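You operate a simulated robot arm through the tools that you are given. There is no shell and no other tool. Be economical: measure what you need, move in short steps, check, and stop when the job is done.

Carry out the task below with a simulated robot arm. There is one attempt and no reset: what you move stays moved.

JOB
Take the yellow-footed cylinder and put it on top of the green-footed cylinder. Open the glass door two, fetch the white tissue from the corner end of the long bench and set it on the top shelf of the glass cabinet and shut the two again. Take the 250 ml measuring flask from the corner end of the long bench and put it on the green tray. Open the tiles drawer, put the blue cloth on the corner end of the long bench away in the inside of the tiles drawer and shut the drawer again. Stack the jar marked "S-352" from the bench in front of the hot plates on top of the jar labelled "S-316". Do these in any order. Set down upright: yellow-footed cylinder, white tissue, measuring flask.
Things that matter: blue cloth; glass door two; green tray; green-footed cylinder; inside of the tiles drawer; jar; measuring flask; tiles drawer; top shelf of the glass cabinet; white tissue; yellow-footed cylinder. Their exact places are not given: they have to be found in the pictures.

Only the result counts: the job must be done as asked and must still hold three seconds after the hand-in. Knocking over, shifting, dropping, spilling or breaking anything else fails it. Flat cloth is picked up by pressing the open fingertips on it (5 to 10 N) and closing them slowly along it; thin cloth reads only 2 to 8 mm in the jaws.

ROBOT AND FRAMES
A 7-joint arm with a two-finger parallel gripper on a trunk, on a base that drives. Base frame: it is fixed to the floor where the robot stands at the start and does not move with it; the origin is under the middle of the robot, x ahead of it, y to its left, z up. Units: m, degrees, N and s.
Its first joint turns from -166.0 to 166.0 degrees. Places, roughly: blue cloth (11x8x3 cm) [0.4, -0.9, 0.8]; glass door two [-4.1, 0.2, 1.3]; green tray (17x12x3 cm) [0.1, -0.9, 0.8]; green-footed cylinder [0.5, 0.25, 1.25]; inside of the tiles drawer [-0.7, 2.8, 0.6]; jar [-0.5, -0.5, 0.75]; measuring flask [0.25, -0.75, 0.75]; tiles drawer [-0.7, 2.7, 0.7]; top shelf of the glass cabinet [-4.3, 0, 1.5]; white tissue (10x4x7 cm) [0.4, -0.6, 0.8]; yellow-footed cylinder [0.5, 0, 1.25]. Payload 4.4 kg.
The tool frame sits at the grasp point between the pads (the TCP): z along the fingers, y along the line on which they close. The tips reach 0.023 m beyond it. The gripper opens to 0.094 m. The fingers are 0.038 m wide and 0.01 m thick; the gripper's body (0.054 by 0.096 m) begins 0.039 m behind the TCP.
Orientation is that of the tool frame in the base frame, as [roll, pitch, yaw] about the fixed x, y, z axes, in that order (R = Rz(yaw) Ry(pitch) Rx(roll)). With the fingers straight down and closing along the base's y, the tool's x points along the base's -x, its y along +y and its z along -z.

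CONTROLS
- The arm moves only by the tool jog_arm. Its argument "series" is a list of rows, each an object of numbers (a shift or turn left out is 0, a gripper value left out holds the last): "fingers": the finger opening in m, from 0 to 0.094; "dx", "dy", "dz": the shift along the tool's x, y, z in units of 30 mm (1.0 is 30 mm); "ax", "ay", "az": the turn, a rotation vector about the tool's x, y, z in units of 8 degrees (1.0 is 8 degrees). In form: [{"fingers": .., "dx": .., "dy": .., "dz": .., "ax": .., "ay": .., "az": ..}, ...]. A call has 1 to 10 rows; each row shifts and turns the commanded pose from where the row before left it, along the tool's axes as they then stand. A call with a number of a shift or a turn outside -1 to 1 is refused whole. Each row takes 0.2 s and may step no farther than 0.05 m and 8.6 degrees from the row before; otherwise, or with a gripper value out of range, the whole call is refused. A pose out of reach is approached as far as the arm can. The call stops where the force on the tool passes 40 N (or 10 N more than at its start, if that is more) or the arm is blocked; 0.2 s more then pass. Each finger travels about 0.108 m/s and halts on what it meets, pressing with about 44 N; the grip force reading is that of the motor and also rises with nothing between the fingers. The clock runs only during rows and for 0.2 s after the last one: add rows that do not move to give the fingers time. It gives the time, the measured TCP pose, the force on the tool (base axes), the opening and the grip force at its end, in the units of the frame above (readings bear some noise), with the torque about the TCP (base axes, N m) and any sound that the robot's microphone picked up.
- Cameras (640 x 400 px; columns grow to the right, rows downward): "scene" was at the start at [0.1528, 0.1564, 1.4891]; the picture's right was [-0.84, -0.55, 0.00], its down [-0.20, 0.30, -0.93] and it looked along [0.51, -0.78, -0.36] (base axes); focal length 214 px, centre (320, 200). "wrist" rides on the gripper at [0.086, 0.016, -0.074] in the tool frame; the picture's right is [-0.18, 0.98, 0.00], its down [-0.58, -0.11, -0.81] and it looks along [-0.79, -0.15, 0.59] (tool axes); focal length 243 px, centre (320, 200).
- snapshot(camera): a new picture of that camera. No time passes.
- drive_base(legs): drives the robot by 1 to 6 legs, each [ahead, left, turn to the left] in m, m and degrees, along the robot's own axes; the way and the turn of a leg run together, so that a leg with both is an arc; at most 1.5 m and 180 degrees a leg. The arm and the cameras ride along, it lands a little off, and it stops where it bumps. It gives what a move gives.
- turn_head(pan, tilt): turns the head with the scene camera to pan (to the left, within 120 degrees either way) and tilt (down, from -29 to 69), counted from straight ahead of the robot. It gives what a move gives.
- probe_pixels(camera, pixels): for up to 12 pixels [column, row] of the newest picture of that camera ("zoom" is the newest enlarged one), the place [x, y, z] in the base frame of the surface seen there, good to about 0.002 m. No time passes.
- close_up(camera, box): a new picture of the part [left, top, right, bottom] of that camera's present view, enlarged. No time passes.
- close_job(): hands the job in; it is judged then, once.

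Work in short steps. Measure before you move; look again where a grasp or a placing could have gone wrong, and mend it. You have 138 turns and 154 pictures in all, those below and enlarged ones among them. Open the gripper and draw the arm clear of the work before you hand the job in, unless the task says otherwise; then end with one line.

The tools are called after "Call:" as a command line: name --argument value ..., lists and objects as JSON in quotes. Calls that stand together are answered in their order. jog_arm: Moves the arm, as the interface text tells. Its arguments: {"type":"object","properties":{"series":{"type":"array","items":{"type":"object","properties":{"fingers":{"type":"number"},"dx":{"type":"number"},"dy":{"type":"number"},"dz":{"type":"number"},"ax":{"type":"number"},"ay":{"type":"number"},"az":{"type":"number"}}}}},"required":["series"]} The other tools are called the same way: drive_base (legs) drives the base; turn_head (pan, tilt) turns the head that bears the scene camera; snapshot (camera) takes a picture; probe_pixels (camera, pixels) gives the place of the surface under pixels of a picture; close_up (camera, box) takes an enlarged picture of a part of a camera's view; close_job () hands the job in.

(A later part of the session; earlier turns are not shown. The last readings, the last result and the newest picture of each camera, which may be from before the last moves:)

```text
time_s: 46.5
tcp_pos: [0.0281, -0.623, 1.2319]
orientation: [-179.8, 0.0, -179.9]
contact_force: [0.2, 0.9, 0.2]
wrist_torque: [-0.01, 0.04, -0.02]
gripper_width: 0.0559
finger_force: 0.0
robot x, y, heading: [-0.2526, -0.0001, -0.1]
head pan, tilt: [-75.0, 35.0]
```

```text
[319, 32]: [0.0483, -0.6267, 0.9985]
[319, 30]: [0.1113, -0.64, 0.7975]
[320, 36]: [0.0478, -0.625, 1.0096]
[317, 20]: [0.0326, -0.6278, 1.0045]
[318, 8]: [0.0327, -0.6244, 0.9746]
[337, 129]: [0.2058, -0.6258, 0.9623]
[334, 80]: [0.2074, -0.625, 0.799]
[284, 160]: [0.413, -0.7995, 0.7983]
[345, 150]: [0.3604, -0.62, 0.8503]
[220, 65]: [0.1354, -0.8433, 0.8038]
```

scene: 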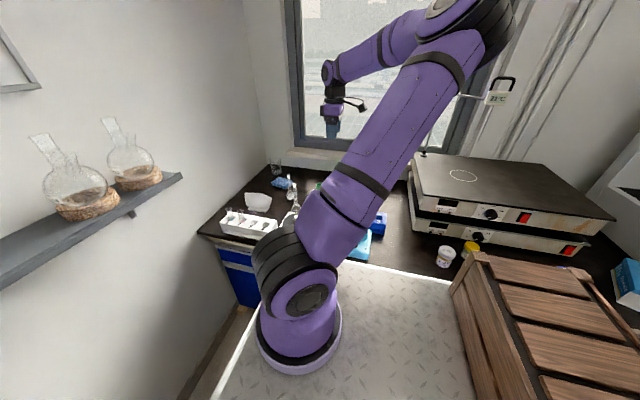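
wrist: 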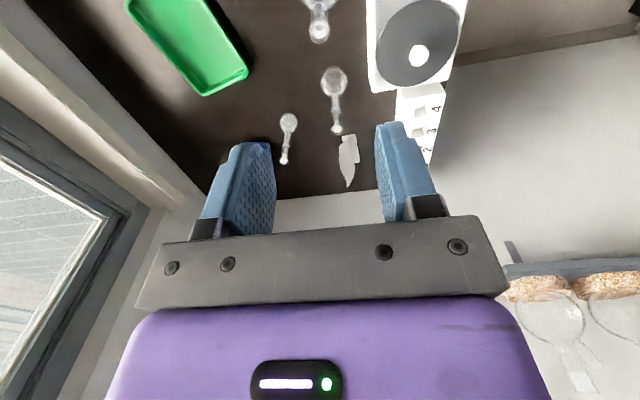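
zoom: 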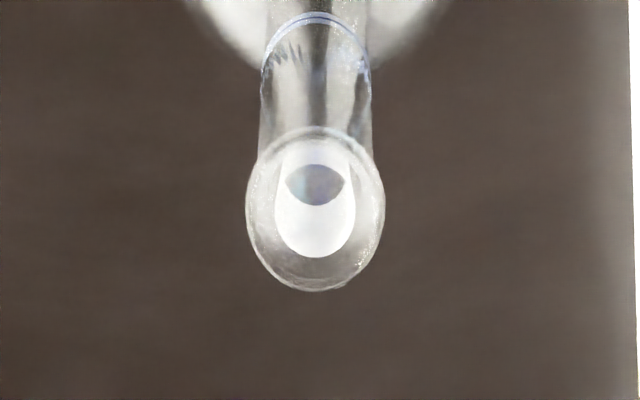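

Neck centre ≈ (0.041,-0.627), rim at z≈1.01. I shift and descend to z≈0.987.

Call:
jog_arm --series '[{"dx": -0.43, "dy": -0.13}, {"dz": 1}, {"dz": 1}, {"dz": 1}, {"dz": 1}, {"dz": 1}, {"dz": 1}, {}]'

Call:
snapshot --camera "wrist"

Call:
jog_arm --series '[{"dz": 0.7}, {"dz": 0.7}, {"dz": 0.7}, {}]'

Call:
snapshot --camera "wrist"

```text
time_s: 48.3
tcp_pos: [0.0415, -0.6276, 1.0507]
orientation: [180.0, 0.1, -179.9]
contact_force: [-0.5, 0.0, -0.4]
wrist_torque: [-0.01, 0.02, -0.01]
gripper_width: 0.0558
finger_force: 0.1
robot x, y, heading: [-0.2461, -0.0, 0.3]
head pan, tilt: [-75.0, 35.0]
```

```text
115 pictures are left
```

wrist: 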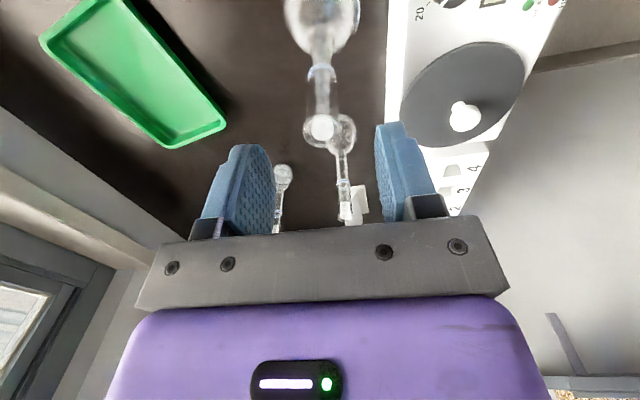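

```text
time_s: 49.3
tcp_pos: [0.0419, -0.6283, 0.9878]
orientation: [-179.9, 0.1, -179.9]
contact_force: [0.4, -0.1, -0.2]
wrist_torque: [0.0, -0.02, 0.04]
gripper_width: 0.056
finger_force: 0.2
robot x, y, heading: [-0.2506, 0.0012, -0.1]
head pan, tilt: [-75.0, 35.0]
```

```text
114 pictures are left
```

wrist: 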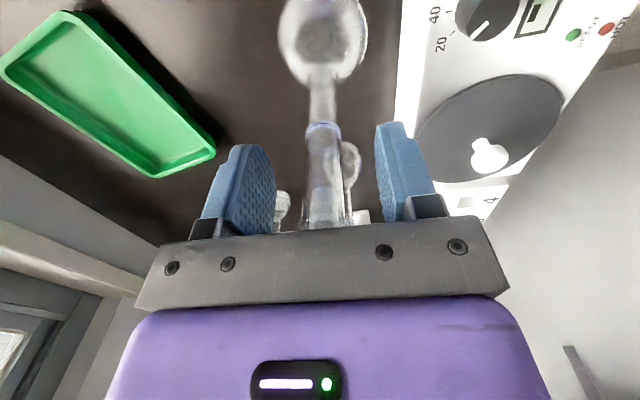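

The neck is centred between the fingers (col 325). I close and check the grip, then lift a little.

Call:
jog_arm --series '[{"fingers": 0.04}, {"fingers": 0.025}, {"fingers": 0.01}, {}, {"dz": -0.3}, {}]'

Call:
close_up --camera "wrist" --box '[240, 0, 440, 230]'

```text
time_s: 50.7
tcp_pos: [0.0416, -0.6281, 0.997]
orientation: [-180.0, 0.0, -179.9]
contact_force: [-0.3, 0.1, -0.7]
wrist_torque: [-0.01, 0.02, -0.03]
gripper_width: 0.0175
finger_force: 44.8
robot x, y, heading: [-0.2517, -0.0015, 0.3]
head pan, tilt: [-75.0, 35.0]
```

```text
1.74 times, centred on (340, 115) of wrist
```

zoom: 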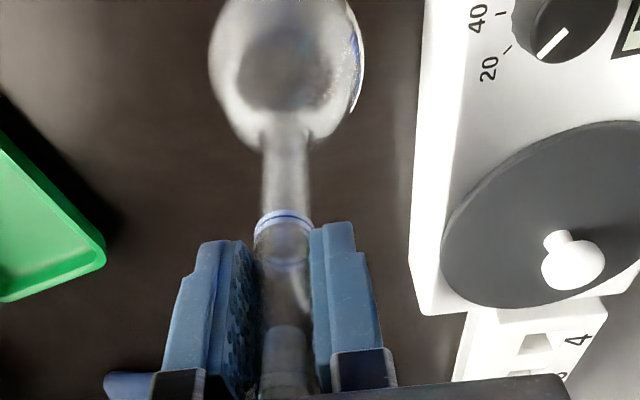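

Held at 0.0175 m. I lift 60 mm and carry it over the tray's middle (0.083,-0.863).

Call:
jog_arm --series '[{"dz": -0.8}, {"dz": -0.9}, {"dx": -0.17, "dy": -0.98}, {"dx": -0.17, "dy": -0.98}, {"dx": -0.17, "dy": -0.98}, {"dx": -0.17, "dy": -0.98}, {"dx": -0.17, "dy": -0.98}, {"dx": -0.17, "dy": -0.98}, {"dx": -0.17, "dy": -0.98}, {"dx": -0.17, "dy": -0.97}]'

Call:
snapshot --camera "wrist"

Call:
turn_head --pan -100 --tilt 30

Call:
snapshot --camera "scene"

```text
time_s: 52.9
tcp_pos: [0.0824, -0.8631, 1.0492]
orientation: [-180.0, 0.0, -180.0]
contact_force: [-1.2, 0.2, 0.2]
wrist_torque: [-0.04, -0.02, 0.0]
gripper_width: 0.0178
finger_force: 44.4
robot x, y, heading: [-0.2479, 0.0009, 0.1]
head pan, tilt: [-75.0, 35.0]
```

```text
112 pictures are left
```

wrist: 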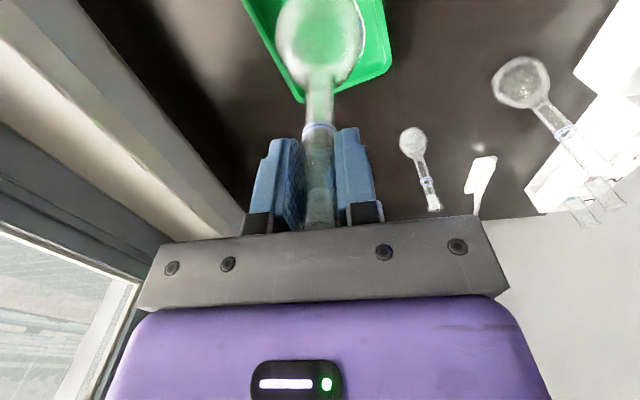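

```text
time_s: 53.8
tcp_pos: [0.0842, -0.8613, 1.0491]
orientation: [180.0, 0.0, -179.9]
contact_force: [-0.1, 0.5, -0.7]
wrist_torque: [-0.01, 0.01, 0.01]
gripper_width: 0.0176
finger_force: 44.3
robot x, y, heading: [-0.2531, -0.0071, 0.1]
head pan, tilt: [-100.0, 30.0]
```

```text
111 pictures are left
```

scene: 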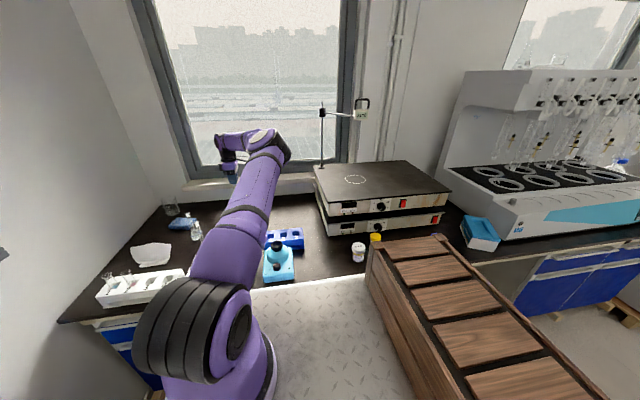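

The bulb hangs over the tray's middle. I lower 52 mm and then in fine steps until contact.

Call:
jog_arm --series '[{"dz": 0.9}, {"dz": 0.8}, {"dz": 0.07}, {"dz": 0.07}, {"dz": 0.05}, {}]'

```text
time_s: 55.2
tcp_pos: [0.0835, -0.8623, 0.9913]
orientation: [-179.9, 0.0, -179.9]
contact_force: [-0.1, 1.4, 6.7]
wrist_torque: [0.17, 0.01, -0.04]
gripper_width: 0.0177
finger_force: 44.1
robot x, y, heading: [-0.2488, 0.0011, 0.1]
head pan, tilt: [-100.0, 30.0]
```

Contact at 6.7 N, at the expected tray-floor height. I open slowly and check.

Call:
jog_arm --series '[{"fingers": 0.022}, {"fingers": 0.035}, {"fingers": 0.056}, {}]'

Call:
snapshot --camera "wrist"

```text
time_s: 56.2
tcp_pos: [0.0832, -0.862, 0.9908]
orientation: [-180.0, 0.0, -179.9]
contact_force: [-0.4, -0.5, -0.3]
wrist_torque: [-0.02, 0.02, 0.02]
gripper_width: 0.056
finger_force: 0.1
robot x, y, heading: [-0.2508, 0.0019, 0.3]
head pan, tilt: [-100.0, 30.0]
```

```text
110 pictures are left
```

wrist: 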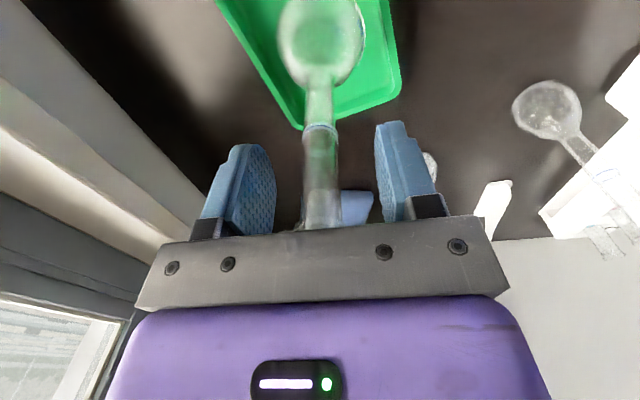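

The flask stands free on the tray. I rise, retract over the bench, then drive back 0.4 m towards the jars.

Call:
jog_arm --series '[{"dz": -1}, {"dz": -1}, {"dz": -1}, {"dz": -1}, {"dz": -1}, {"dz": -1}, {"dz": -1}, {"dz": -1}, {"dz": -1}, {"dz": -1}]'

Call:
jog_arm --series '[{"dx": 0.6, "dy": 1}, {"dx": 0.6, "dy": 1}, {"dx": 0.6, "dy": 1}, {"dx": 0.6, "dy": 1}, {"dx": 0.6, "dy": 1}, {"dx": 0.6, "dy": 1}, {"dx": 0.6, "dy": 1}, {"dx": 0.6, "dy": 1}, {"dx": 0.6, "dy": 1}, {"dx": 0.6, "dy": 1}]'

Call:
drive_base --legs '[[-0.4, 0, 0]]'

Call:
turn_head --pan -95 --tilt 40

Call:
snapshot --camera "scene"

Call:
snapshot --camera "wrist"

```text
time_s: 58.4
tcp_pos: [0.0816, -0.8637, 1.2909]
orientation: [180.0, 0.0, -179.9]
contact_force: [0.0, -0.4, -0.1]
wrist_torque: [0.01, -0.02, -0.01]
gripper_width: 0.056
finger_force: 0.1
robot x, y, heading: [-0.2517, 0.0012, 0.1]
head pan, tilt: [-100.0, 30.0]
```

```text
time_s: 60.6
tcp_pos: [-0.0972, -0.5606, 1.2892]
orientation: [179.9, 0.0, -179.9]
contact_force: [0.7, -0.3, -0.8]
wrist_torque: [0.03, 0.01, -0.02]
gripper_width: 0.056
finger_force: 0.1
robot x, y, heading: [-0.2507, 0.0029, 0.1]
head pan, tilt: [-100.0, 30.0]
```

```text
time_s: 63.1
tcp_pos: [-0.4976, -0.5627, 1.2902]
orientation: [179.9, 0.0, -179.9]
contact_force: [-1.0, -0.5, 0.1]
wrist_torque: [-0.01, 0.01, 0.01]
gripper_width: 0.0565
finger_force: 0.1
robot x, y, heading: [-0.6533, -0.0006, 0.3]
head pan, tilt: [-100.0, 30.0]
```

```text
time_s: 63.8
tcp_pos: [-0.4971, -0.5611, 1.2902]
orientation: [-179.9, 0.0, -180.0]
contact_force: [0.4, -0.2, -0.2]
wrist_torque: [-0.02, 0.0, 0.04]
gripper_width: 0.0559
finger_force: 0.1
robot x, y, heading: [-0.6516, 0.0003, -0.0]
head pan, tilt: [-95.0, 40.0]
```

```text
109 pictures are left
```

scene: 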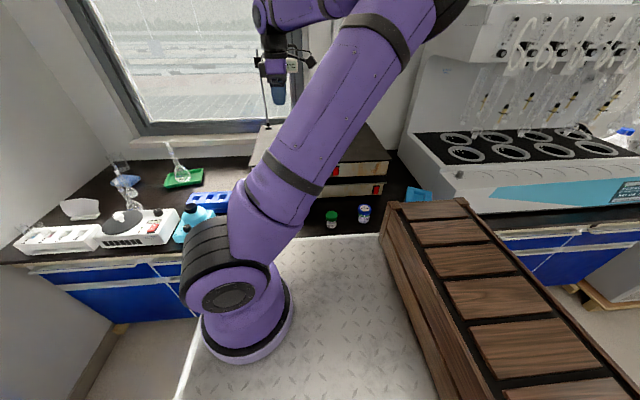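

```text
108 pictures are left
```

wrist: 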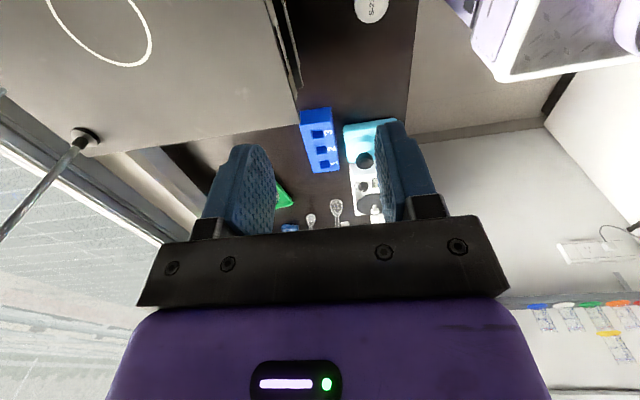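

I zoom on the green and blue jars to read their labels.

Call:
close_up --camera "scene" --box '[315, 190, 385, 235]'

Call:
jog_arm --series '[{"dx": 1}, {"dx": 1}, {"dx": 1}, {"dx": 1}, {"dx": 1}, {"dx": 1}, {"dx": 1}, {"dx": 1}, {"dx": 1}]'

Call:
snapshot --camera "wrist"

Call:
snapshot --camera "scene"

```text
8.89 times, centred on (350, 212) of scene
```

zoom: 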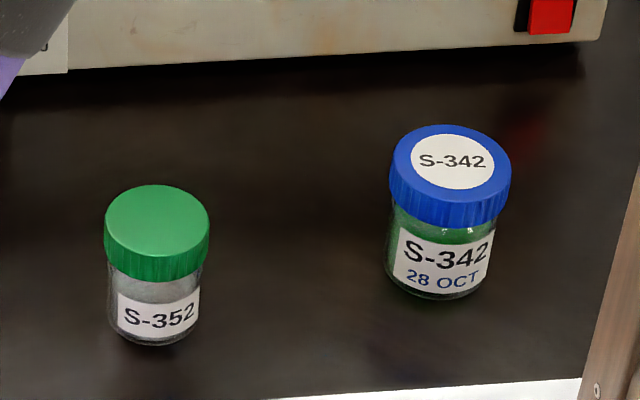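

```text
time_s: 65.8
tcp_pos: [-0.7668, -0.5627, 1.2896]
orientation: [179.9, 0.0, -179.9]
contact_force: [0.7, 0.6, -0.5]
wrist_torque: [0.02, 0.01, 0.01]
gripper_width: 0.0563
finger_force: 0.0
robot x, y, heading: [-0.6477, -0.0019, -0.0]
head pan, tilt: [-95.0, 40.0]
```

```text
106 pictures are left
```

wrist: 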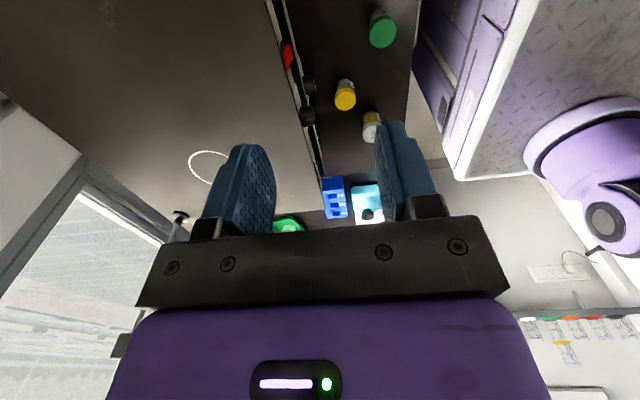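

```text
105 pictures are left
```

scene: 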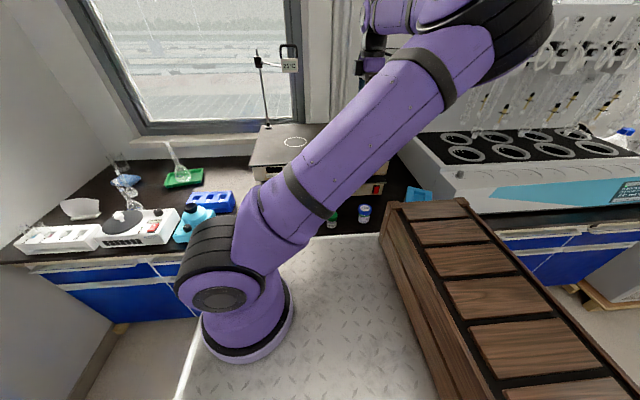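

S-352 is the green-lidded jar. I probe lid positions and zoom in on the yellow-lidded one to check it is S-316.

Call:
probe_pixels --camera "wrist" --pixels '[[383, 32], [370, 32], [396, 30], [383, 18], [383, 45], [345, 99], [335, 98], [354, 97], [345, 90], [345, 107], [400, 60], [310, 100]]'

Call:
close_up --camera "wrist" --box '[300, 0, 420, 150]'

```text
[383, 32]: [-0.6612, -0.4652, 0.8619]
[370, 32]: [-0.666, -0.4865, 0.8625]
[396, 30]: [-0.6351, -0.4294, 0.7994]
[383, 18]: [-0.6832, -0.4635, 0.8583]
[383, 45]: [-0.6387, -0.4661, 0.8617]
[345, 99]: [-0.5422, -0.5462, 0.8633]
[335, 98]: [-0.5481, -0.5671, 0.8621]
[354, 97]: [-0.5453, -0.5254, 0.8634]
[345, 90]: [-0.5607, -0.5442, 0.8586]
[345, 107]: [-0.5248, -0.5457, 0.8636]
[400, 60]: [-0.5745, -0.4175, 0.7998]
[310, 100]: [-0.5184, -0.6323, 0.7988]
```

```text
2.67 times, centred on (360, 75) of wrist
```

zoom: 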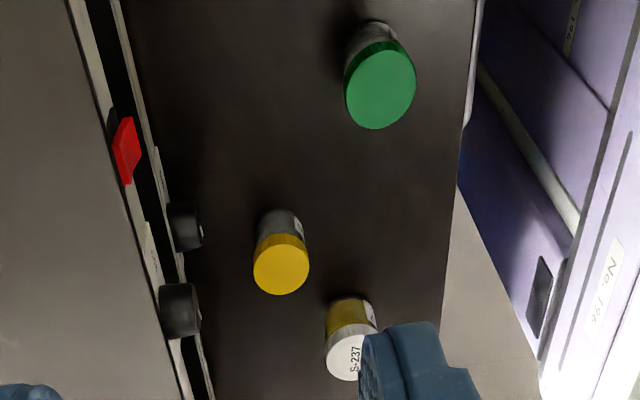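

I check the hot plate's front faces and knobs for clearance around the yellow jar.

Call:
probe_pixels --camera "zoom" --pixels '[[200, 225], [185, 230], [196, 310], [165, 310], [85, 60], [128, 60], [160, 220], [130, 150], [175, 380], [370, 318], [300, 232], [60, 100]]'

Call:
close_up --camera "wrist" --box '[325, 70, 385, 125]'

```text
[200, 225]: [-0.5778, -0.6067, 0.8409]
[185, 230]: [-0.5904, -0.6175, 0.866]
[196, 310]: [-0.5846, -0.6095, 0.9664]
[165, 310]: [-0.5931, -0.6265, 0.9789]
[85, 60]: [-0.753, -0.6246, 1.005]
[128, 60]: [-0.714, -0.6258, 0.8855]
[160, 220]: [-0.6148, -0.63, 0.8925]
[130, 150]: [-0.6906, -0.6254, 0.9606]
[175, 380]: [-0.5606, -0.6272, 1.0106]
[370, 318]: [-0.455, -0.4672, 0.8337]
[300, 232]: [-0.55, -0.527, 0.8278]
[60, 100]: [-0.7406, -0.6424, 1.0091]
```

```text
7.27 times, centred on (355, 98) of wrist
```

zoom: 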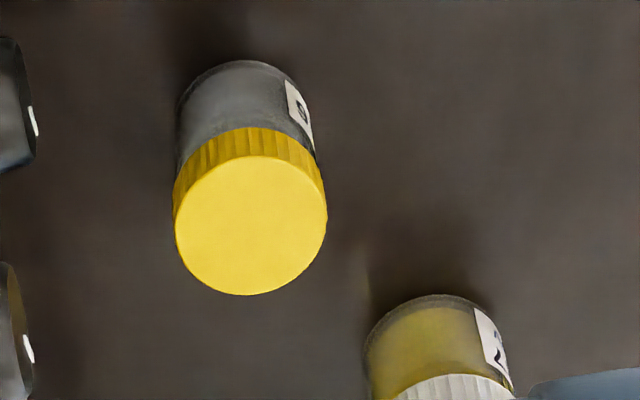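

Yellow's label ends in 6 (S-316). I go above the green jar (-0.661,-0.465) with opening 0.07 and lower to z≈0.95.

Call:
jog_arm --series '[{"fingers": 0.07, "dx": -0.88, "dy": 0.81}, {"dx": -0.88, "dy": 0.81}, {"dx": -0.88, "dy": 0.82}, {"dx": -0.88, "dy": 0.82}, {"dz": 1}, {"dz": 1}, {"dz": 1}, {"dz": 1}, {"dz": 1}, {"dz": 1}]'

Call:
jog_arm --series '[{"dz": 1}, {"dz": 1}, {"dz": 1}, {"dz": 1}, {"dz": 1}, {}]'

Call:
snapshot --camera "wrist"

Call:
snapshot --camera "scene"

```text
time_s: 68.0
tcp_pos: [-0.6605, -0.4645, 1.1098]
orientation: [180.0, 0.0, -179.9]
contact_force: [-0.1, 0.7, 0.2]
wrist_torque: [0.02, 0.01, 0.01]
gripper_width: 0.07
finger_force: 0.1
robot x, y, heading: [-0.6544, -0.0015, 0.1]
head pan, tilt: [-95.0, 40.0]
```

```text
time_s: 69.4
tcp_pos: [-0.6612, -0.4653, 0.9602]
orientation: [179.9, -0.1, -179.9]
contact_force: [-0.7, -0.1, 0.4]
wrist_torque: [0.01, 0.01, -0.01]
gripper_width: 0.0701
finger_force: 0.2
robot x, y, heading: [-0.6536, 0.0019, 0.0]
head pan, tilt: [-95.0, 40.0]
```

```text
102 pictures are left
```

wrist: 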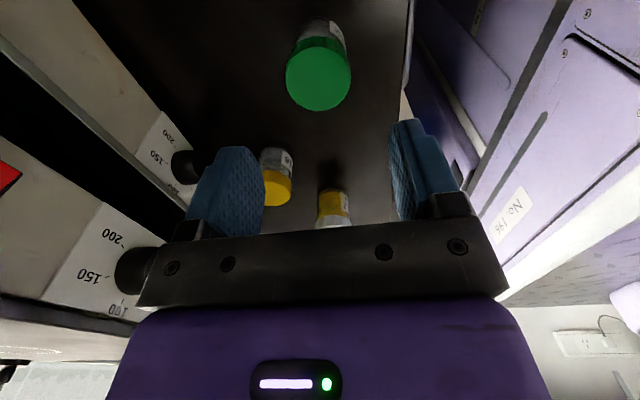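

```text
101 pictures are left
```

scene: 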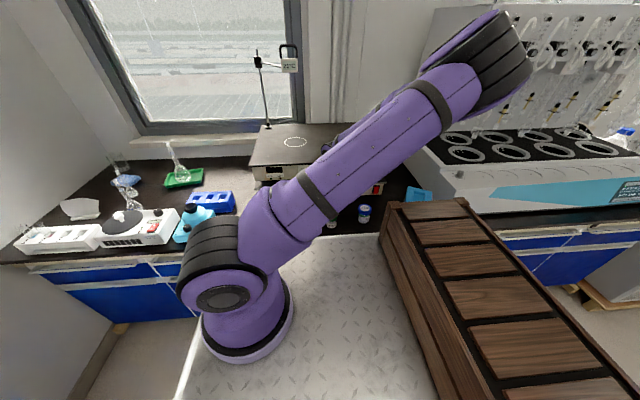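

I re-measure both lids from this nearer view before going down.

Call:
probe_pixels --camera "wrist" --pixels '[[289, 80], [347, 76], [318, 105], [318, 55], [318, 80], [277, 188], [264, 186], [290, 184], [277, 202]]'

```text
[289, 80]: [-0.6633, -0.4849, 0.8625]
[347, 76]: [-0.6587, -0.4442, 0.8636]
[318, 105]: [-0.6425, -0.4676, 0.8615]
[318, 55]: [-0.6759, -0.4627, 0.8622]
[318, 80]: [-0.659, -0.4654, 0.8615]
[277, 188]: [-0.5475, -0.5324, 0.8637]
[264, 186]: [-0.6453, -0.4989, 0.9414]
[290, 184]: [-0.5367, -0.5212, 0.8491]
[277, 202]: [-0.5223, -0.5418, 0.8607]
```

Centred on (-0.661,-0.465). I lower to z≈0.85 and close.

Call:
jog_arm --series '[{"dz": 0.95}, {"dz": 0.95}, {"dz": 0.95}, {"dz": 0.82}, {}, {"fingers": 0.055}, {"fingers": 0.045}, {"fingers": 0.035}, {}]'

```text
time_s: 71.4
tcp_pos: [-0.6614, -0.4644, 0.8488]
orientation: [-179.9, 0.0, -179.9]
contact_force: [-0.4, 0.0, 0.3]
wrist_torque: [0.01, -0.03, -0.01]
gripper_width: 0.0455
finger_force: 43.9
robot x, y, heading: [-0.6507, -0.0017, -0.1]
head pan, tilt: [-95.0, 40.0]
```

Gripped (0.0455). I lift 0.11 m and move over the yellow jar (-0.537,-0.5455).

Call:
jog_arm --series '[{"dz": -0.9}, {"dz": -0.9}, {"dz": -0.9}, {"dz": -0.9}, {"dx": -0.83, "dy": -0.54}, {"dx": -0.83, "dy": -0.54}, {"dx": -0.83, "dy": -0.54}, {"dx": -0.83, "dy": -0.54}, {"dx": -0.83, "dy": -0.54}, {}]'

Call:
snapshot --camera "wrist"

```text
time_s: 73.6
tcp_pos: [-0.5377, -0.5456, 0.9578]
orientation: [180.0, 0.0, -179.9]
contact_force: [-0.4, 0.4, -1.7]
wrist_torque: [0.01, 0.0, 0.0]
gripper_width: 0.0458
finger_force: 44.3
robot x, y, heading: [-0.6486, -0.0017, 0.2]
head pan, tilt: [-95.0, 40.0]
```

```text
100 pictures are left
```

wrist: 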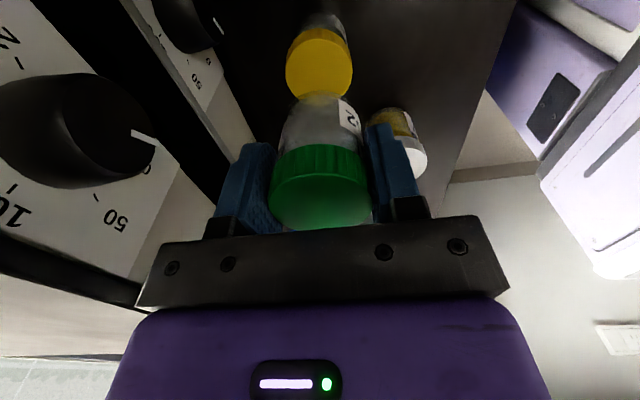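

I probe the yellow lid edges from here for final alignment.

Call:
probe_pixels --camera "wrist" --pixels '[[288, 72], [350, 68], [300, 50], [340, 48], [319, 60], [319, 85], [300, 92], [320, 42]]'

```text
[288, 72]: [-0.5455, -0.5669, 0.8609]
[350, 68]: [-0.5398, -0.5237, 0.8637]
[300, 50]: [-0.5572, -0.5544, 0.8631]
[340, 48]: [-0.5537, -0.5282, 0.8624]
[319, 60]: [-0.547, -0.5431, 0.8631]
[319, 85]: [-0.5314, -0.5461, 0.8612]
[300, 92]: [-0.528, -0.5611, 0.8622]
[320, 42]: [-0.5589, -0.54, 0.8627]
```

Yellow centre ≈ (-0.540,-0.5455). I nudge -2 mm in x, lower 41 mm, then finely until contact.

Call:
jog_arm --series '[{"dx": 0.06}, {"dz": 0.7}, {"dz": 0.7}, {"dz": 0.06}, {"dz": 0.06}, {}]'

```text
time_s: 75.0
tcp_pos: [-0.5381, -0.5458, 0.9126]
orientation: [179.9, -0.1, -179.9]
contact_force: [-0.2, 0.4, -1.4]
wrist_torque: [0.04, -0.01, -0.01]
gripper_width: 0.0459
finger_force: 44.4
robot x, y, heading: [-0.6516, -0.0008, 0.3]
head pan, tilt: [-95.0, 40.0]
```

Call:
jog_arm --series '[{"dz": 0.05}, {"dz": 0.05}, {}]'

```text
time_s: 75.8
tcp_pos: [-0.5395, -0.5458, 0.9109]
orientation: [-179.9, -0.1, -179.9]
contact_force: [0.2, 1.4, 37.9]
wrist_torque: [0.14, -0.06, -0.01]
gripper_width: 0.0454
finger_force: 44.0
robot x, y, heading: [-0.6506, 0.0007, 0.0]
head pan, tilt: [-95.0, 40.0]
```

Firm contact (38 N); I ease up 1.5 mm and release.

Call:
jog_arm --series '[{"dz": -0.045}, {}, {"fingers": 0.05}, {"fingers": 0.058}, {"fingers": 0.064}, {}]'

Call:
snapshot --camera "wrist"

```text
time_s: 77.2
tcp_pos: [-0.5381, -0.5459, 0.9111]
orientation: [-180.0, 0.0, -179.9]
contact_force: [-0.3, -0.5, -0.3]
wrist_torque: [0.02, 0.01, 0.02]
gripper_width: 0.0639
finger_force: 0.0
robot x, y, heading: [-0.6477, -0.0016, 0.0]
head pan, tilt: [-95.0, 40.0]
```

```text
99 pictures are left
```

wrist: 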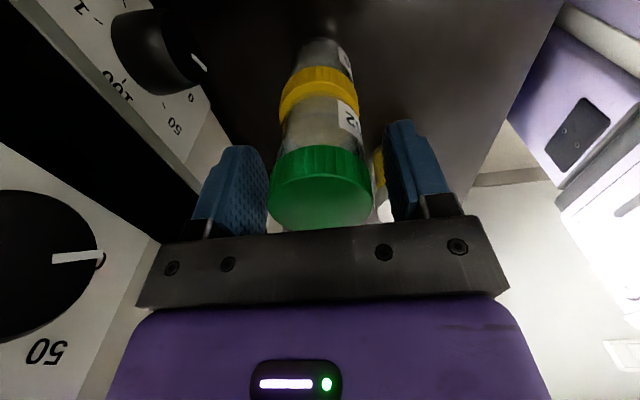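

Stacked cleanly. I raise the arm, then look left at the room for the drawer and the trolley.

Call:
jog_arm --series '[{"dz": -0.9}, {"dz": -1}, {"dz": -1}, {"dz": -1}, {"dz": -1}, {"dz": -1}, {"dz": -1}, {"dz": -1}, {"dz": -1}, {"dz": -1}]'

Call:
turn_head --pan 90 --tilt 20

Call:
snapshot --camera "scene"

Call:
close_up --camera "scene" --box '[220, 130, 460, 280]'

```text
time_s: 79.4
tcp_pos: [-0.5373, -0.5454, 1.208]
orientation: [180.0, 0.0, -180.0]
contact_force: [-0.4, 0.0, -0.3]
wrist_torque: [0.03, -0.02, 0.02]
gripper_width: 0.0641
finger_force: 0.1
robot x, y, heading: [-0.6502, 0.0018, 0.3]
head pan, tilt: [-95.0, 40.0]
```

```text
time_s: 82.2
tcp_pos: [-0.5383, -0.5456, 1.207]
orientation: [180.0, 0.0, -179.9]
contact_force: [0.5, 0.1, -0.1]
wrist_torque: [0.01, 0.01, 0.02]
gripper_width: 0.0638
finger_force: 0.1
robot x, y, heading: [-0.6511, -0.0007, 0.1]
head pan, tilt: [90.0, 20.0]
```

```text
98 pictures are left
```

scene: 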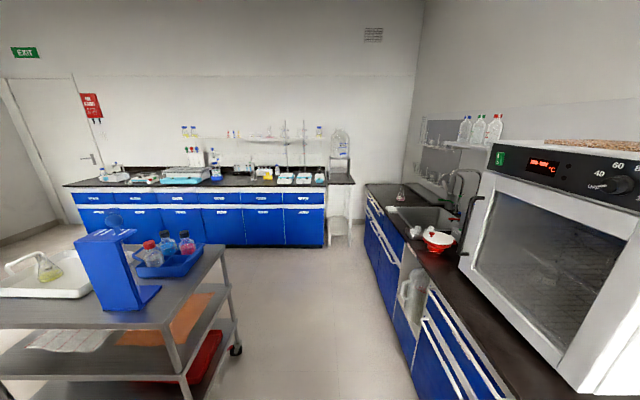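

```text
2.67 times, centred on (340, 205) of scene
```

zoom: 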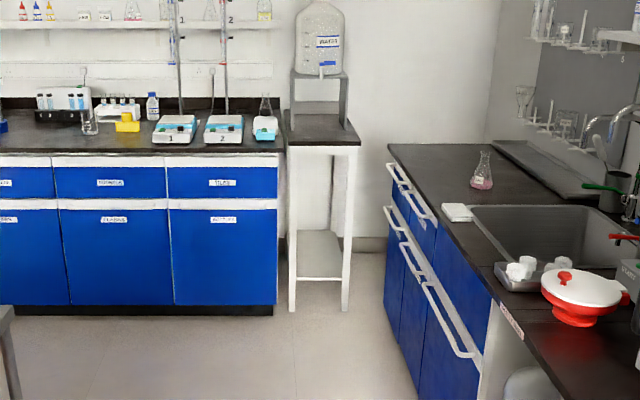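

The rightmost upper drawer reads "TILES". I probe its geometry, the trolley and benches.

Call:
close_up --camera "scene" --box '[275, 185, 335, 222]'

Call:
probe_pixels --camera "scene" --pixels '[[304, 197], [304, 190], [304, 187], [285, 197], [323, 197], [304, 207], [304, 225], [305, 182], [368, 220], [232, 350], [213, 250], [405, 370]]'

```text
10.67 times, centred on (305, 204) of scene
```

zoom: 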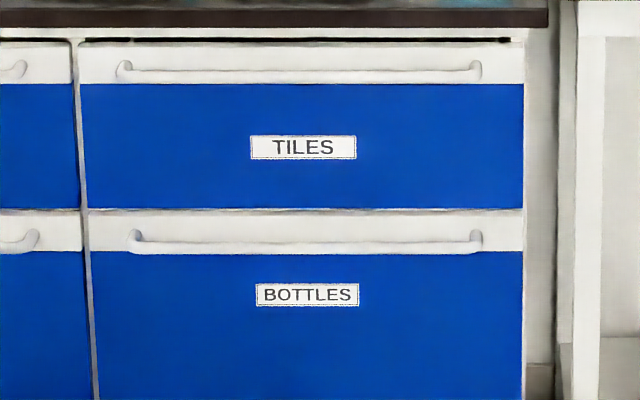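

```text
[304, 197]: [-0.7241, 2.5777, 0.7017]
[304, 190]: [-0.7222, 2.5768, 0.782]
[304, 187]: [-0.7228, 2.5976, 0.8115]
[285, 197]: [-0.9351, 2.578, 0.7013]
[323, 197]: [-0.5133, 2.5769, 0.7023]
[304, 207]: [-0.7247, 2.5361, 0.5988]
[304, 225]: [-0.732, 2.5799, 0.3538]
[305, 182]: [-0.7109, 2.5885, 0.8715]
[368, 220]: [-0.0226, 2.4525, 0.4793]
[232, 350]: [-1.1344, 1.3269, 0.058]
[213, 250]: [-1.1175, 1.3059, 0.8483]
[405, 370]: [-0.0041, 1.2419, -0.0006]
```

Drawer front y≈2.577, bar handle around z≈0.75. I'll use the arm's right side: step left, turn 180°, and slide towards the drawer (trolley edge x≈-1.12, sink bench x≈0).

Call:
drive_base --legs '[[0, 0.4, 0], [0, 0, 180], [-0.08, -0.65, 0], [0, -0.65, 0]]'

Call:
turn_head --pan -90 --tilt 35

Call:
snapshot --camera "scene"

Call:
snapshot --camera "wrist"

```text
time_s: 98.5
tcp_pos: [-0.7253, 2.2441, 1.2075]
orientation: [-180.0, 0.0, 1.2]
contact_force: [-0.7, 0.6, -0.5]
wrist_torque: [-0.01, 0.03, -0.02]
gripper_width: 0.064
finger_force: 0.0
robot x, y, heading: [-0.5993, 1.6992, -178.7]
head pan, tilt: [90.0, 20.0]
```

```text
time_s: 101.2
tcp_pos: [-0.7254, 2.2441, 1.207]
orientation: [-180.0, 0.1, 1.3]
contact_force: [-0.2, -0.8, 0.5]
wrist_torque: [0.0, -0.02, -0.03]
gripper_width: 0.0639
finger_force: 0.0
robot x, y, heading: [-0.6002, 1.7042, -178.6]
head pan, tilt: [-90.0, 35.0]
```

```text
95 pictures are left
```

scene: 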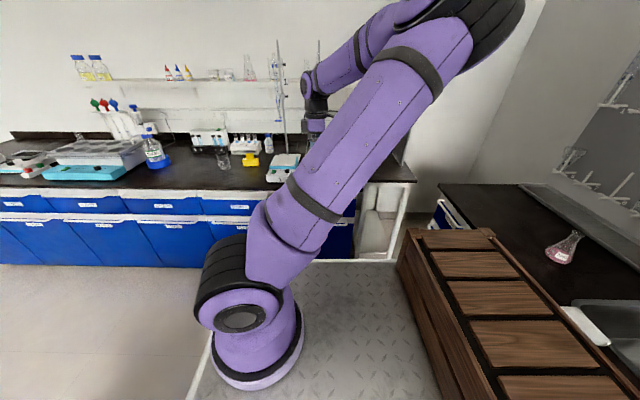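

```text
94 pictures are left
```

wrist: 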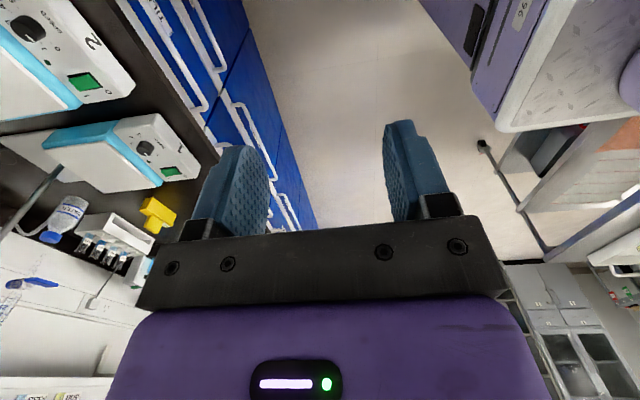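

The tool now stands above the drawer front. I probe the bar handles seen at upper left of the wrist view.

Call:
close_up --camera "wrist" --box '[110, 0, 290, 150]'

```text
2.67 times, centred on (200, 75) of wrist
```

zoom: 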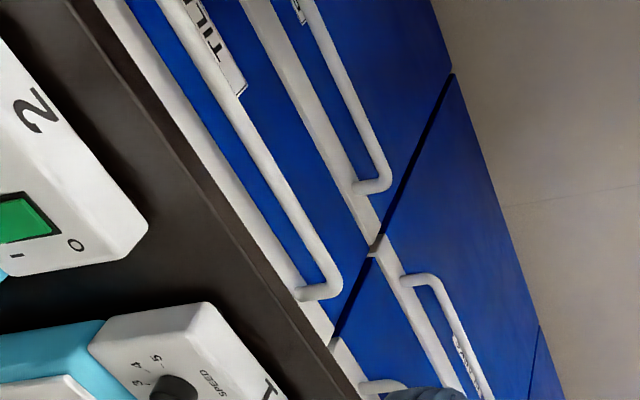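

I probe points on the upper bar, its return leg, the drawer front and the bench edge.

Call:
probe_pixels --camera "zoom" --pixels '[[205, 50], [250, 135], [290, 205], [325, 268], [310, 293], [300, 240], [270, 190], [215, 100], [150, 100], [230, 230], [170, 10], [330, 60]]'

```text
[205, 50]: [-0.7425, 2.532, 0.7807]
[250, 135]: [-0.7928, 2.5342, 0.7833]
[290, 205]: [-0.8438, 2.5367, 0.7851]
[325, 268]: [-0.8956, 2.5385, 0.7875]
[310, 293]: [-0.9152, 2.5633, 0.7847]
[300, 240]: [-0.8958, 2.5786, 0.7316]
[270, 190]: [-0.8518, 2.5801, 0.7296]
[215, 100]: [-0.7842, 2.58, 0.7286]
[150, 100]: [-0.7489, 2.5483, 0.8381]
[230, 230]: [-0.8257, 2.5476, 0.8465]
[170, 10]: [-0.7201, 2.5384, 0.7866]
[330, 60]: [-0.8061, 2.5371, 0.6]
```

Bar centre ≈ y 2.537, z 0.777; bench edge y 2.548 above it, so I approach horizontally. I rotate the tool +90° about its x in place.

Call:
jog_arm --series '[{"ax": 1, "fingers": 0.05}, {"ax": 1}, {"ax": 1}, {"ax": 1}, {"ax": 1}, {"ax": 1}, {"ax": 1}, {"ax": 1}, {"ax": 1}, {"ax": 1}]'

Call:
jog_arm --series '[{"ax": 1}, {"ax": 0.25}, {"dy": 1}, {"dy": 1}, {"dy": 1}, {"dy": 1}, {"dy": 1}, {"dy": 1}]'

Call:
snapshot --camera "wrist"

Call:
snapshot --camera "scene"

```text
time_s: 103.4
tcp_pos: [-0.7269, 2.2452, 1.2089]
orientation: [-99.8, 0.0, 1.3]
contact_force: [-1.1, -0.3, -1.0]
wrist_torque: [0.01, -0.04, -0.12]
gripper_width: 0.05
finger_force: 0.1
robot x, y, heading: [-0.599, 1.6955, -178.7]
head pan, tilt: [-90.0, 35.0]
```

```text
time_s: 105.2
tcp_pos: [-0.7202, 2.2573, 1.0294]
orientation: [-90.1, 0.0, 1.3]
contact_force: [-0.2, -0.4, 1.0]
wrist_torque: [0.03, -0.02, -0.03]
gripper_width: 0.0499
finger_force: 0.2
out of reach, approached as far as the arm can: row 1, 3
robot x, y, heading: [-0.5999, 1.7005, -178.9]
head pan, tilt: [-90.0, 35.0]
```

```text
92 pictures are left
```

wrist: 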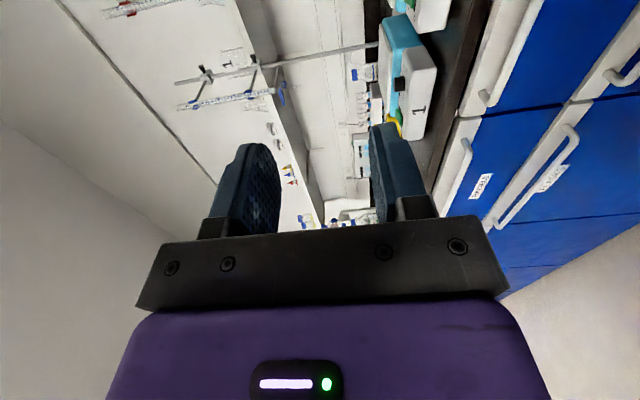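

```text
91 pictures are left
```

scene: 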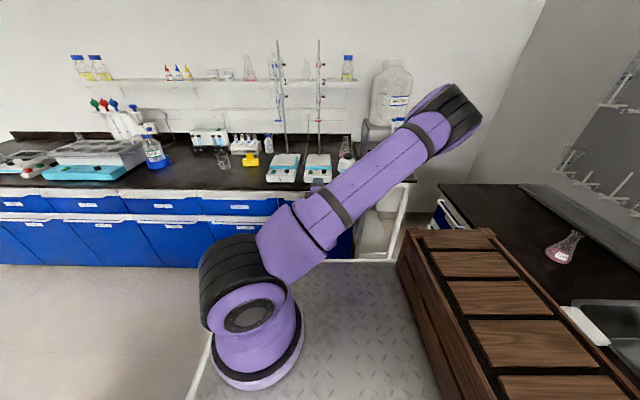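

The horizontal pose works further out. I move forward and down to (-0.745, 2.44, 0.777).

Call:
jog_arm --series '[{"dz": 0.68, "dy": 0.93, "dx": -0.09}, {"dz": 0.68, "dy": 0.93, "dx": -0.09}, {"dz": 0.68, "dy": 0.93, "dx": -0.09}, {"dz": 0.68, "dy": 0.93, "dx": -0.09}, {"dz": 0.68, "dy": 0.93, "dx": -0.09}, {"dz": 0.68, "dy": 0.93, "dx": -0.09}, {"dz": 0.68, "dy": 0.93, "dx": -0.09}, {"dz": 0.68, "dy": 0.93, "dx": -0.09}, {"dz": 0.68, "dy": 0.93, "dx": -0.09}, {}]'

Call:
snapshot --camera "wrist"

```text
time_s: 107.4
tcp_pos: [-0.7493, 2.4433, 0.8182]
orientation: [-90.2, 0.0, 1.3]
contact_force: [-0.2, 0.1, 0.2]
wrist_torque: [0.02, 0.03, 0.02]
gripper_width: 0.05
finger_force: 0.0
out of reach, approached as far as the arm can: row 8, 9
robot x, y, heading: [-0.5996, 1.7002, -178.6]
head pan, tilt: [-90.0, 35.0]
```

```text
90 pictures are left
```

wrist: 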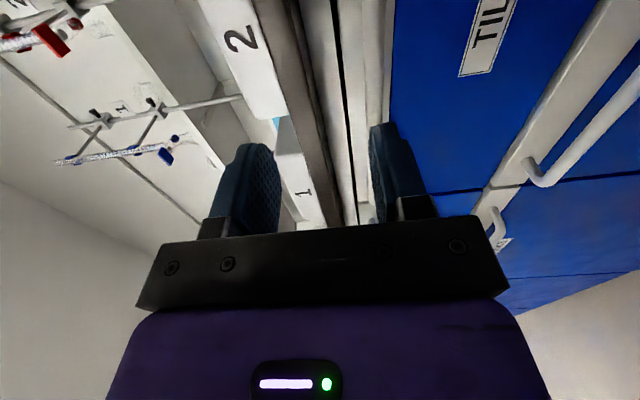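

The arm can't go lower with a level tool; I tilt it 30° down (still fine for the bar) and read the pose.

Call:
jog_arm --series '[{"ax": -0.95}, {"ax": -0.95}, {"ax": -0.95}, {"ax": -0.9}, {}]'

Call:
snapshot --camera "wrist"

```text
time_s: 108.6
tcp_pos: [-0.7491, 2.4412, 0.8188]
orientation: [-120.1, 0.0, 1.3]
contact_force: [0.2, -0.3, 0.7]
wrist_torque: [0.01, 0.01, 0.0]
gripper_width: 0.05
finger_force: 0.0
robot x, y, heading: [-0.6006, 1.697, -178.9]
head pan, tilt: [-90.0, 35.0]
```

```text
89 pictures are left
```

wrist: 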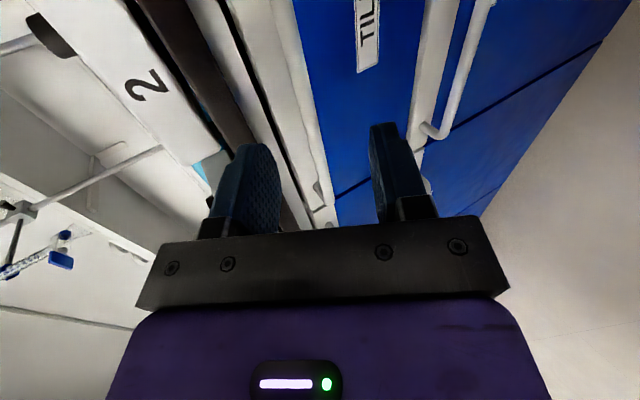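

The bar shows between the fingers near (305,140). I probe it.

Call:
probe_pixels --camera "wrist" --pixels '[[300, 120], [295, 130], [308, 140], [312, 165], [318, 190], [285, 60], [270, 30], [250, 60], [340, 150], [300, 80]]'

Call:
close_up --camera "wrist" --box '[230, 0, 390, 230]'

```text
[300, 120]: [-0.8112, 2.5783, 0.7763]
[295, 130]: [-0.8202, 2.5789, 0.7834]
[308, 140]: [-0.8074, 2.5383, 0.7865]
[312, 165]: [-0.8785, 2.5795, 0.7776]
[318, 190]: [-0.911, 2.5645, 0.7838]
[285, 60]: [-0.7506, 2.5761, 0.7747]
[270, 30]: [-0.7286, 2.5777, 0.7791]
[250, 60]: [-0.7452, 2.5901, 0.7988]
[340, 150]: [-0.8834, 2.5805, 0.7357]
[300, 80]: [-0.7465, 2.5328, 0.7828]
```

```text
1.74 times, centred on (310, 115) of wrist
```

zoom: 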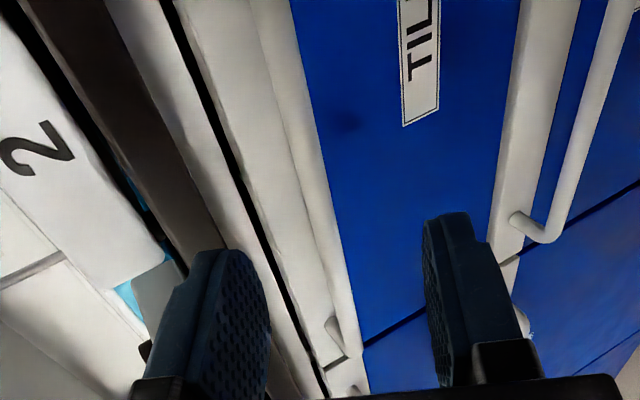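

Bar centre ≈ (2.540, 0.782). I align along the tool's y, narrow to 0.036 and advance to just short of full depth.

Call:
jog_arm --series '[{"fingers": 0.036, "dy": -0.58}, {"dz": 0.8}, {"dz": 0.8}, {"dz": 0.8}, {"dz": 0.8}, {}]'

Call:
close_up --camera "wrist" --box '[200, 0, 440, 240]'

```text
time_s: 110.0
tcp_pos: [-0.7506, 2.5349, 0.7847]
orientation: [-120.0, 0.0, 1.3]
contact_force: [-1.5, -0.2, -0.3]
wrist_torque: [0.02, -0.01, 0.0]
gripper_width: 0.0357
finger_force: 0.0
robot x, y, heading: [-0.6035, 1.7049, -178.5]
head pan, tilt: [-90.0, 35.0]
```

```text
1.67 times, centred on (320, 120) of wrist
```

zoom: 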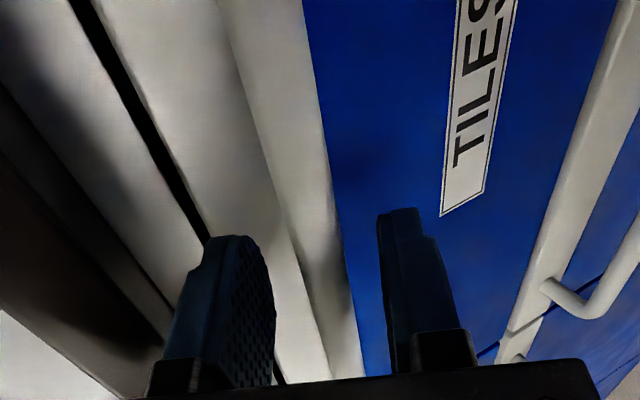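

The bar lies between the fingers. I close on it.

Call:
jog_arm --series '[{"fingers": 0.025}, {"fingers": 0.015}, {"fingers": 0.005}, {}, {}]'

```text
time_s: 111.2
tcp_pos: [-0.7532, 2.5322, 0.7836]
orientation: [-120.4, 0.2, 1.3]
contact_force: [1.6, -13.1, -23.8]
wrist_torque: [-0.19, 1.49, -1.13]
gripper_width: 0.013
finger_force: 44.8
robot x, y, heading: [-0.6012, 1.7008, -178.7]
head pan, tilt: [-90.0, 35.0]
```

Gripped (0.013 m on the bar). I relieve the downward force a little and pull the drawer by driving the base away 0.26 m.

Call:
jog_arm --series '[{"dy": 0.04, "dz": 0.02}, {}]'

Call:
drive_base --legs '[[0, 0.13, 0], [0, 0.13, 0]]'

Call:
snapshot --camera "wrist"

Call:
snapshot --camera "scene"

```text
time_s: 111.8
tcp_pos: [-0.7509, 2.534, 0.7834]
orientation: [-120.1, 0.0, 1.3]
contact_force: [2.0, -28.3, -18.9]
wrist_torque: [-0.24, 1.4, -0.99]
gripper_width: 0.013
finger_force: 45.0
robot x, y, heading: [-0.5982, 1.6982, -178.7]
head pan, tilt: [-90.0, 35.0]
```

```text
time_s: 113.8
tcp_pos: [-0.7507, 2.3262, 0.7827]
orientation: [-120.2, 0.4, 1.5]
contact_force: [-1.3, -0.2, -1.8]
wrist_torque: [-0.06, 1.54, -1.14]
gripper_width: 0.0129
finger_force: 44.3
robot x, y, heading: [-0.5978, 1.4927, -178.6]
head pan, tilt: [-90.0, 35.0]
stopped in leg 2: the force on the tool passed its limit at 45 N (the readings are from after the stop); the commanded pose is now the measured one
```

```text
86 pictures are left
```

wrist: 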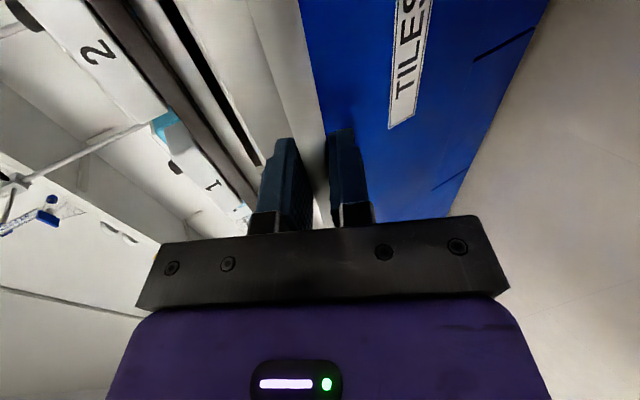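

```text
85 pictures are left
```

scene: 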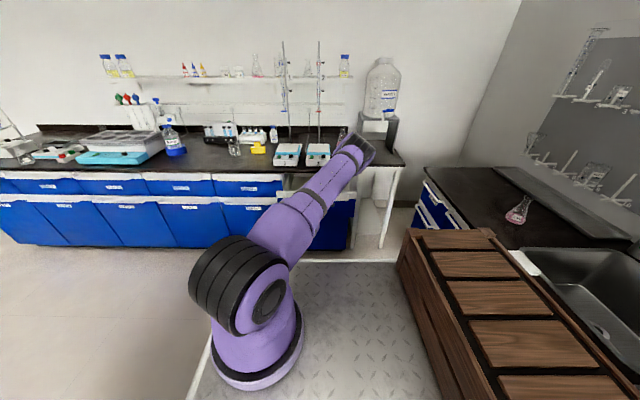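

The drawer is open 0.21 m. I release, back off, and rise.

Call:
jog_arm --series '[{"fingers": 0.03}, {"fingers": 0.04}, {"dz": -0.8}, {"dz": -0.9}, {"dz": -0.9}, {"dz": -0.5, "dy": -0.866}, {"dz": -0.5, "dy": -0.866}, {"dz": -0.5, "dy": -0.866}, {"dz": -0.5, "dy": -0.866}, {"dz": -0.5, "dy": -0.866}]'

Call:
jog_arm --series '[{"dz": -0.5, "dy": -0.866}, {"dz": -0.5, "dy": -0.866}, {"dz": -0.5, "dy": -0.866}, {"dz": -0.5, "dy": -0.866}, {"dz": -0.5, "dy": -0.866}, {"dz": -0.5, "dy": -0.866}, {"dz": -0.5, "dy": -0.866}, {"dz": -0.5, "dy": -0.866}]'

Call:
snapshot --camera "scene"

Call:
snapshot --camera "wrist"

```text
time_s: 116.0
tcp_pos: [-0.7477, 2.2593, 0.9718]
orientation: [-120.2, 0.3, 1.4]
contact_force: [-0.4, 0.2, -0.1]
wrist_torque: [-0.01, 0.01, -0.02]
gripper_width: 0.04
finger_force: 0.1
robot x, y, heading: [-0.5942, 1.4924, -178.8]
head pan, tilt: [-90.0, 35.0]
```

```text
time_s: 117.8
tcp_pos: [-0.7475, 2.2607, 1.2128]
orientation: [-120.2, 0.4, 1.5]
contact_force: [0.8, 0.4, 0.3]
wrist_torque: [-0.03, 0.04, -0.02]
gripper_width: 0.0402
finger_force: 0.0
robot x, y, heading: [-0.5966, 1.4966, -179.1]
head pan, tilt: [-90.0, 35.0]
```

```text
84 pictures are left
```

scene: 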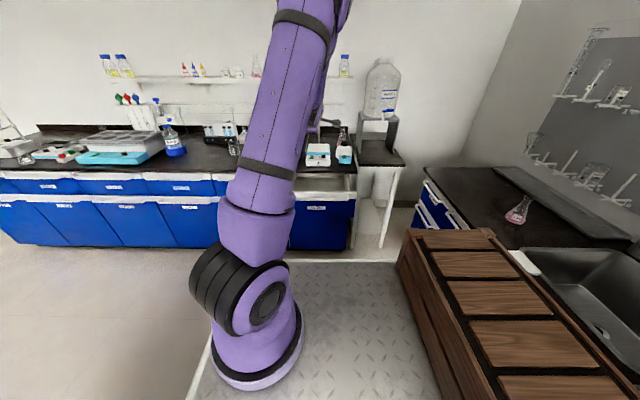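

```text
83 pictures are left
```

wrist: 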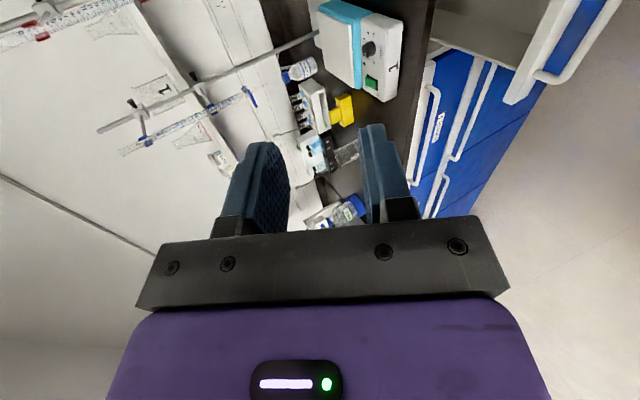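

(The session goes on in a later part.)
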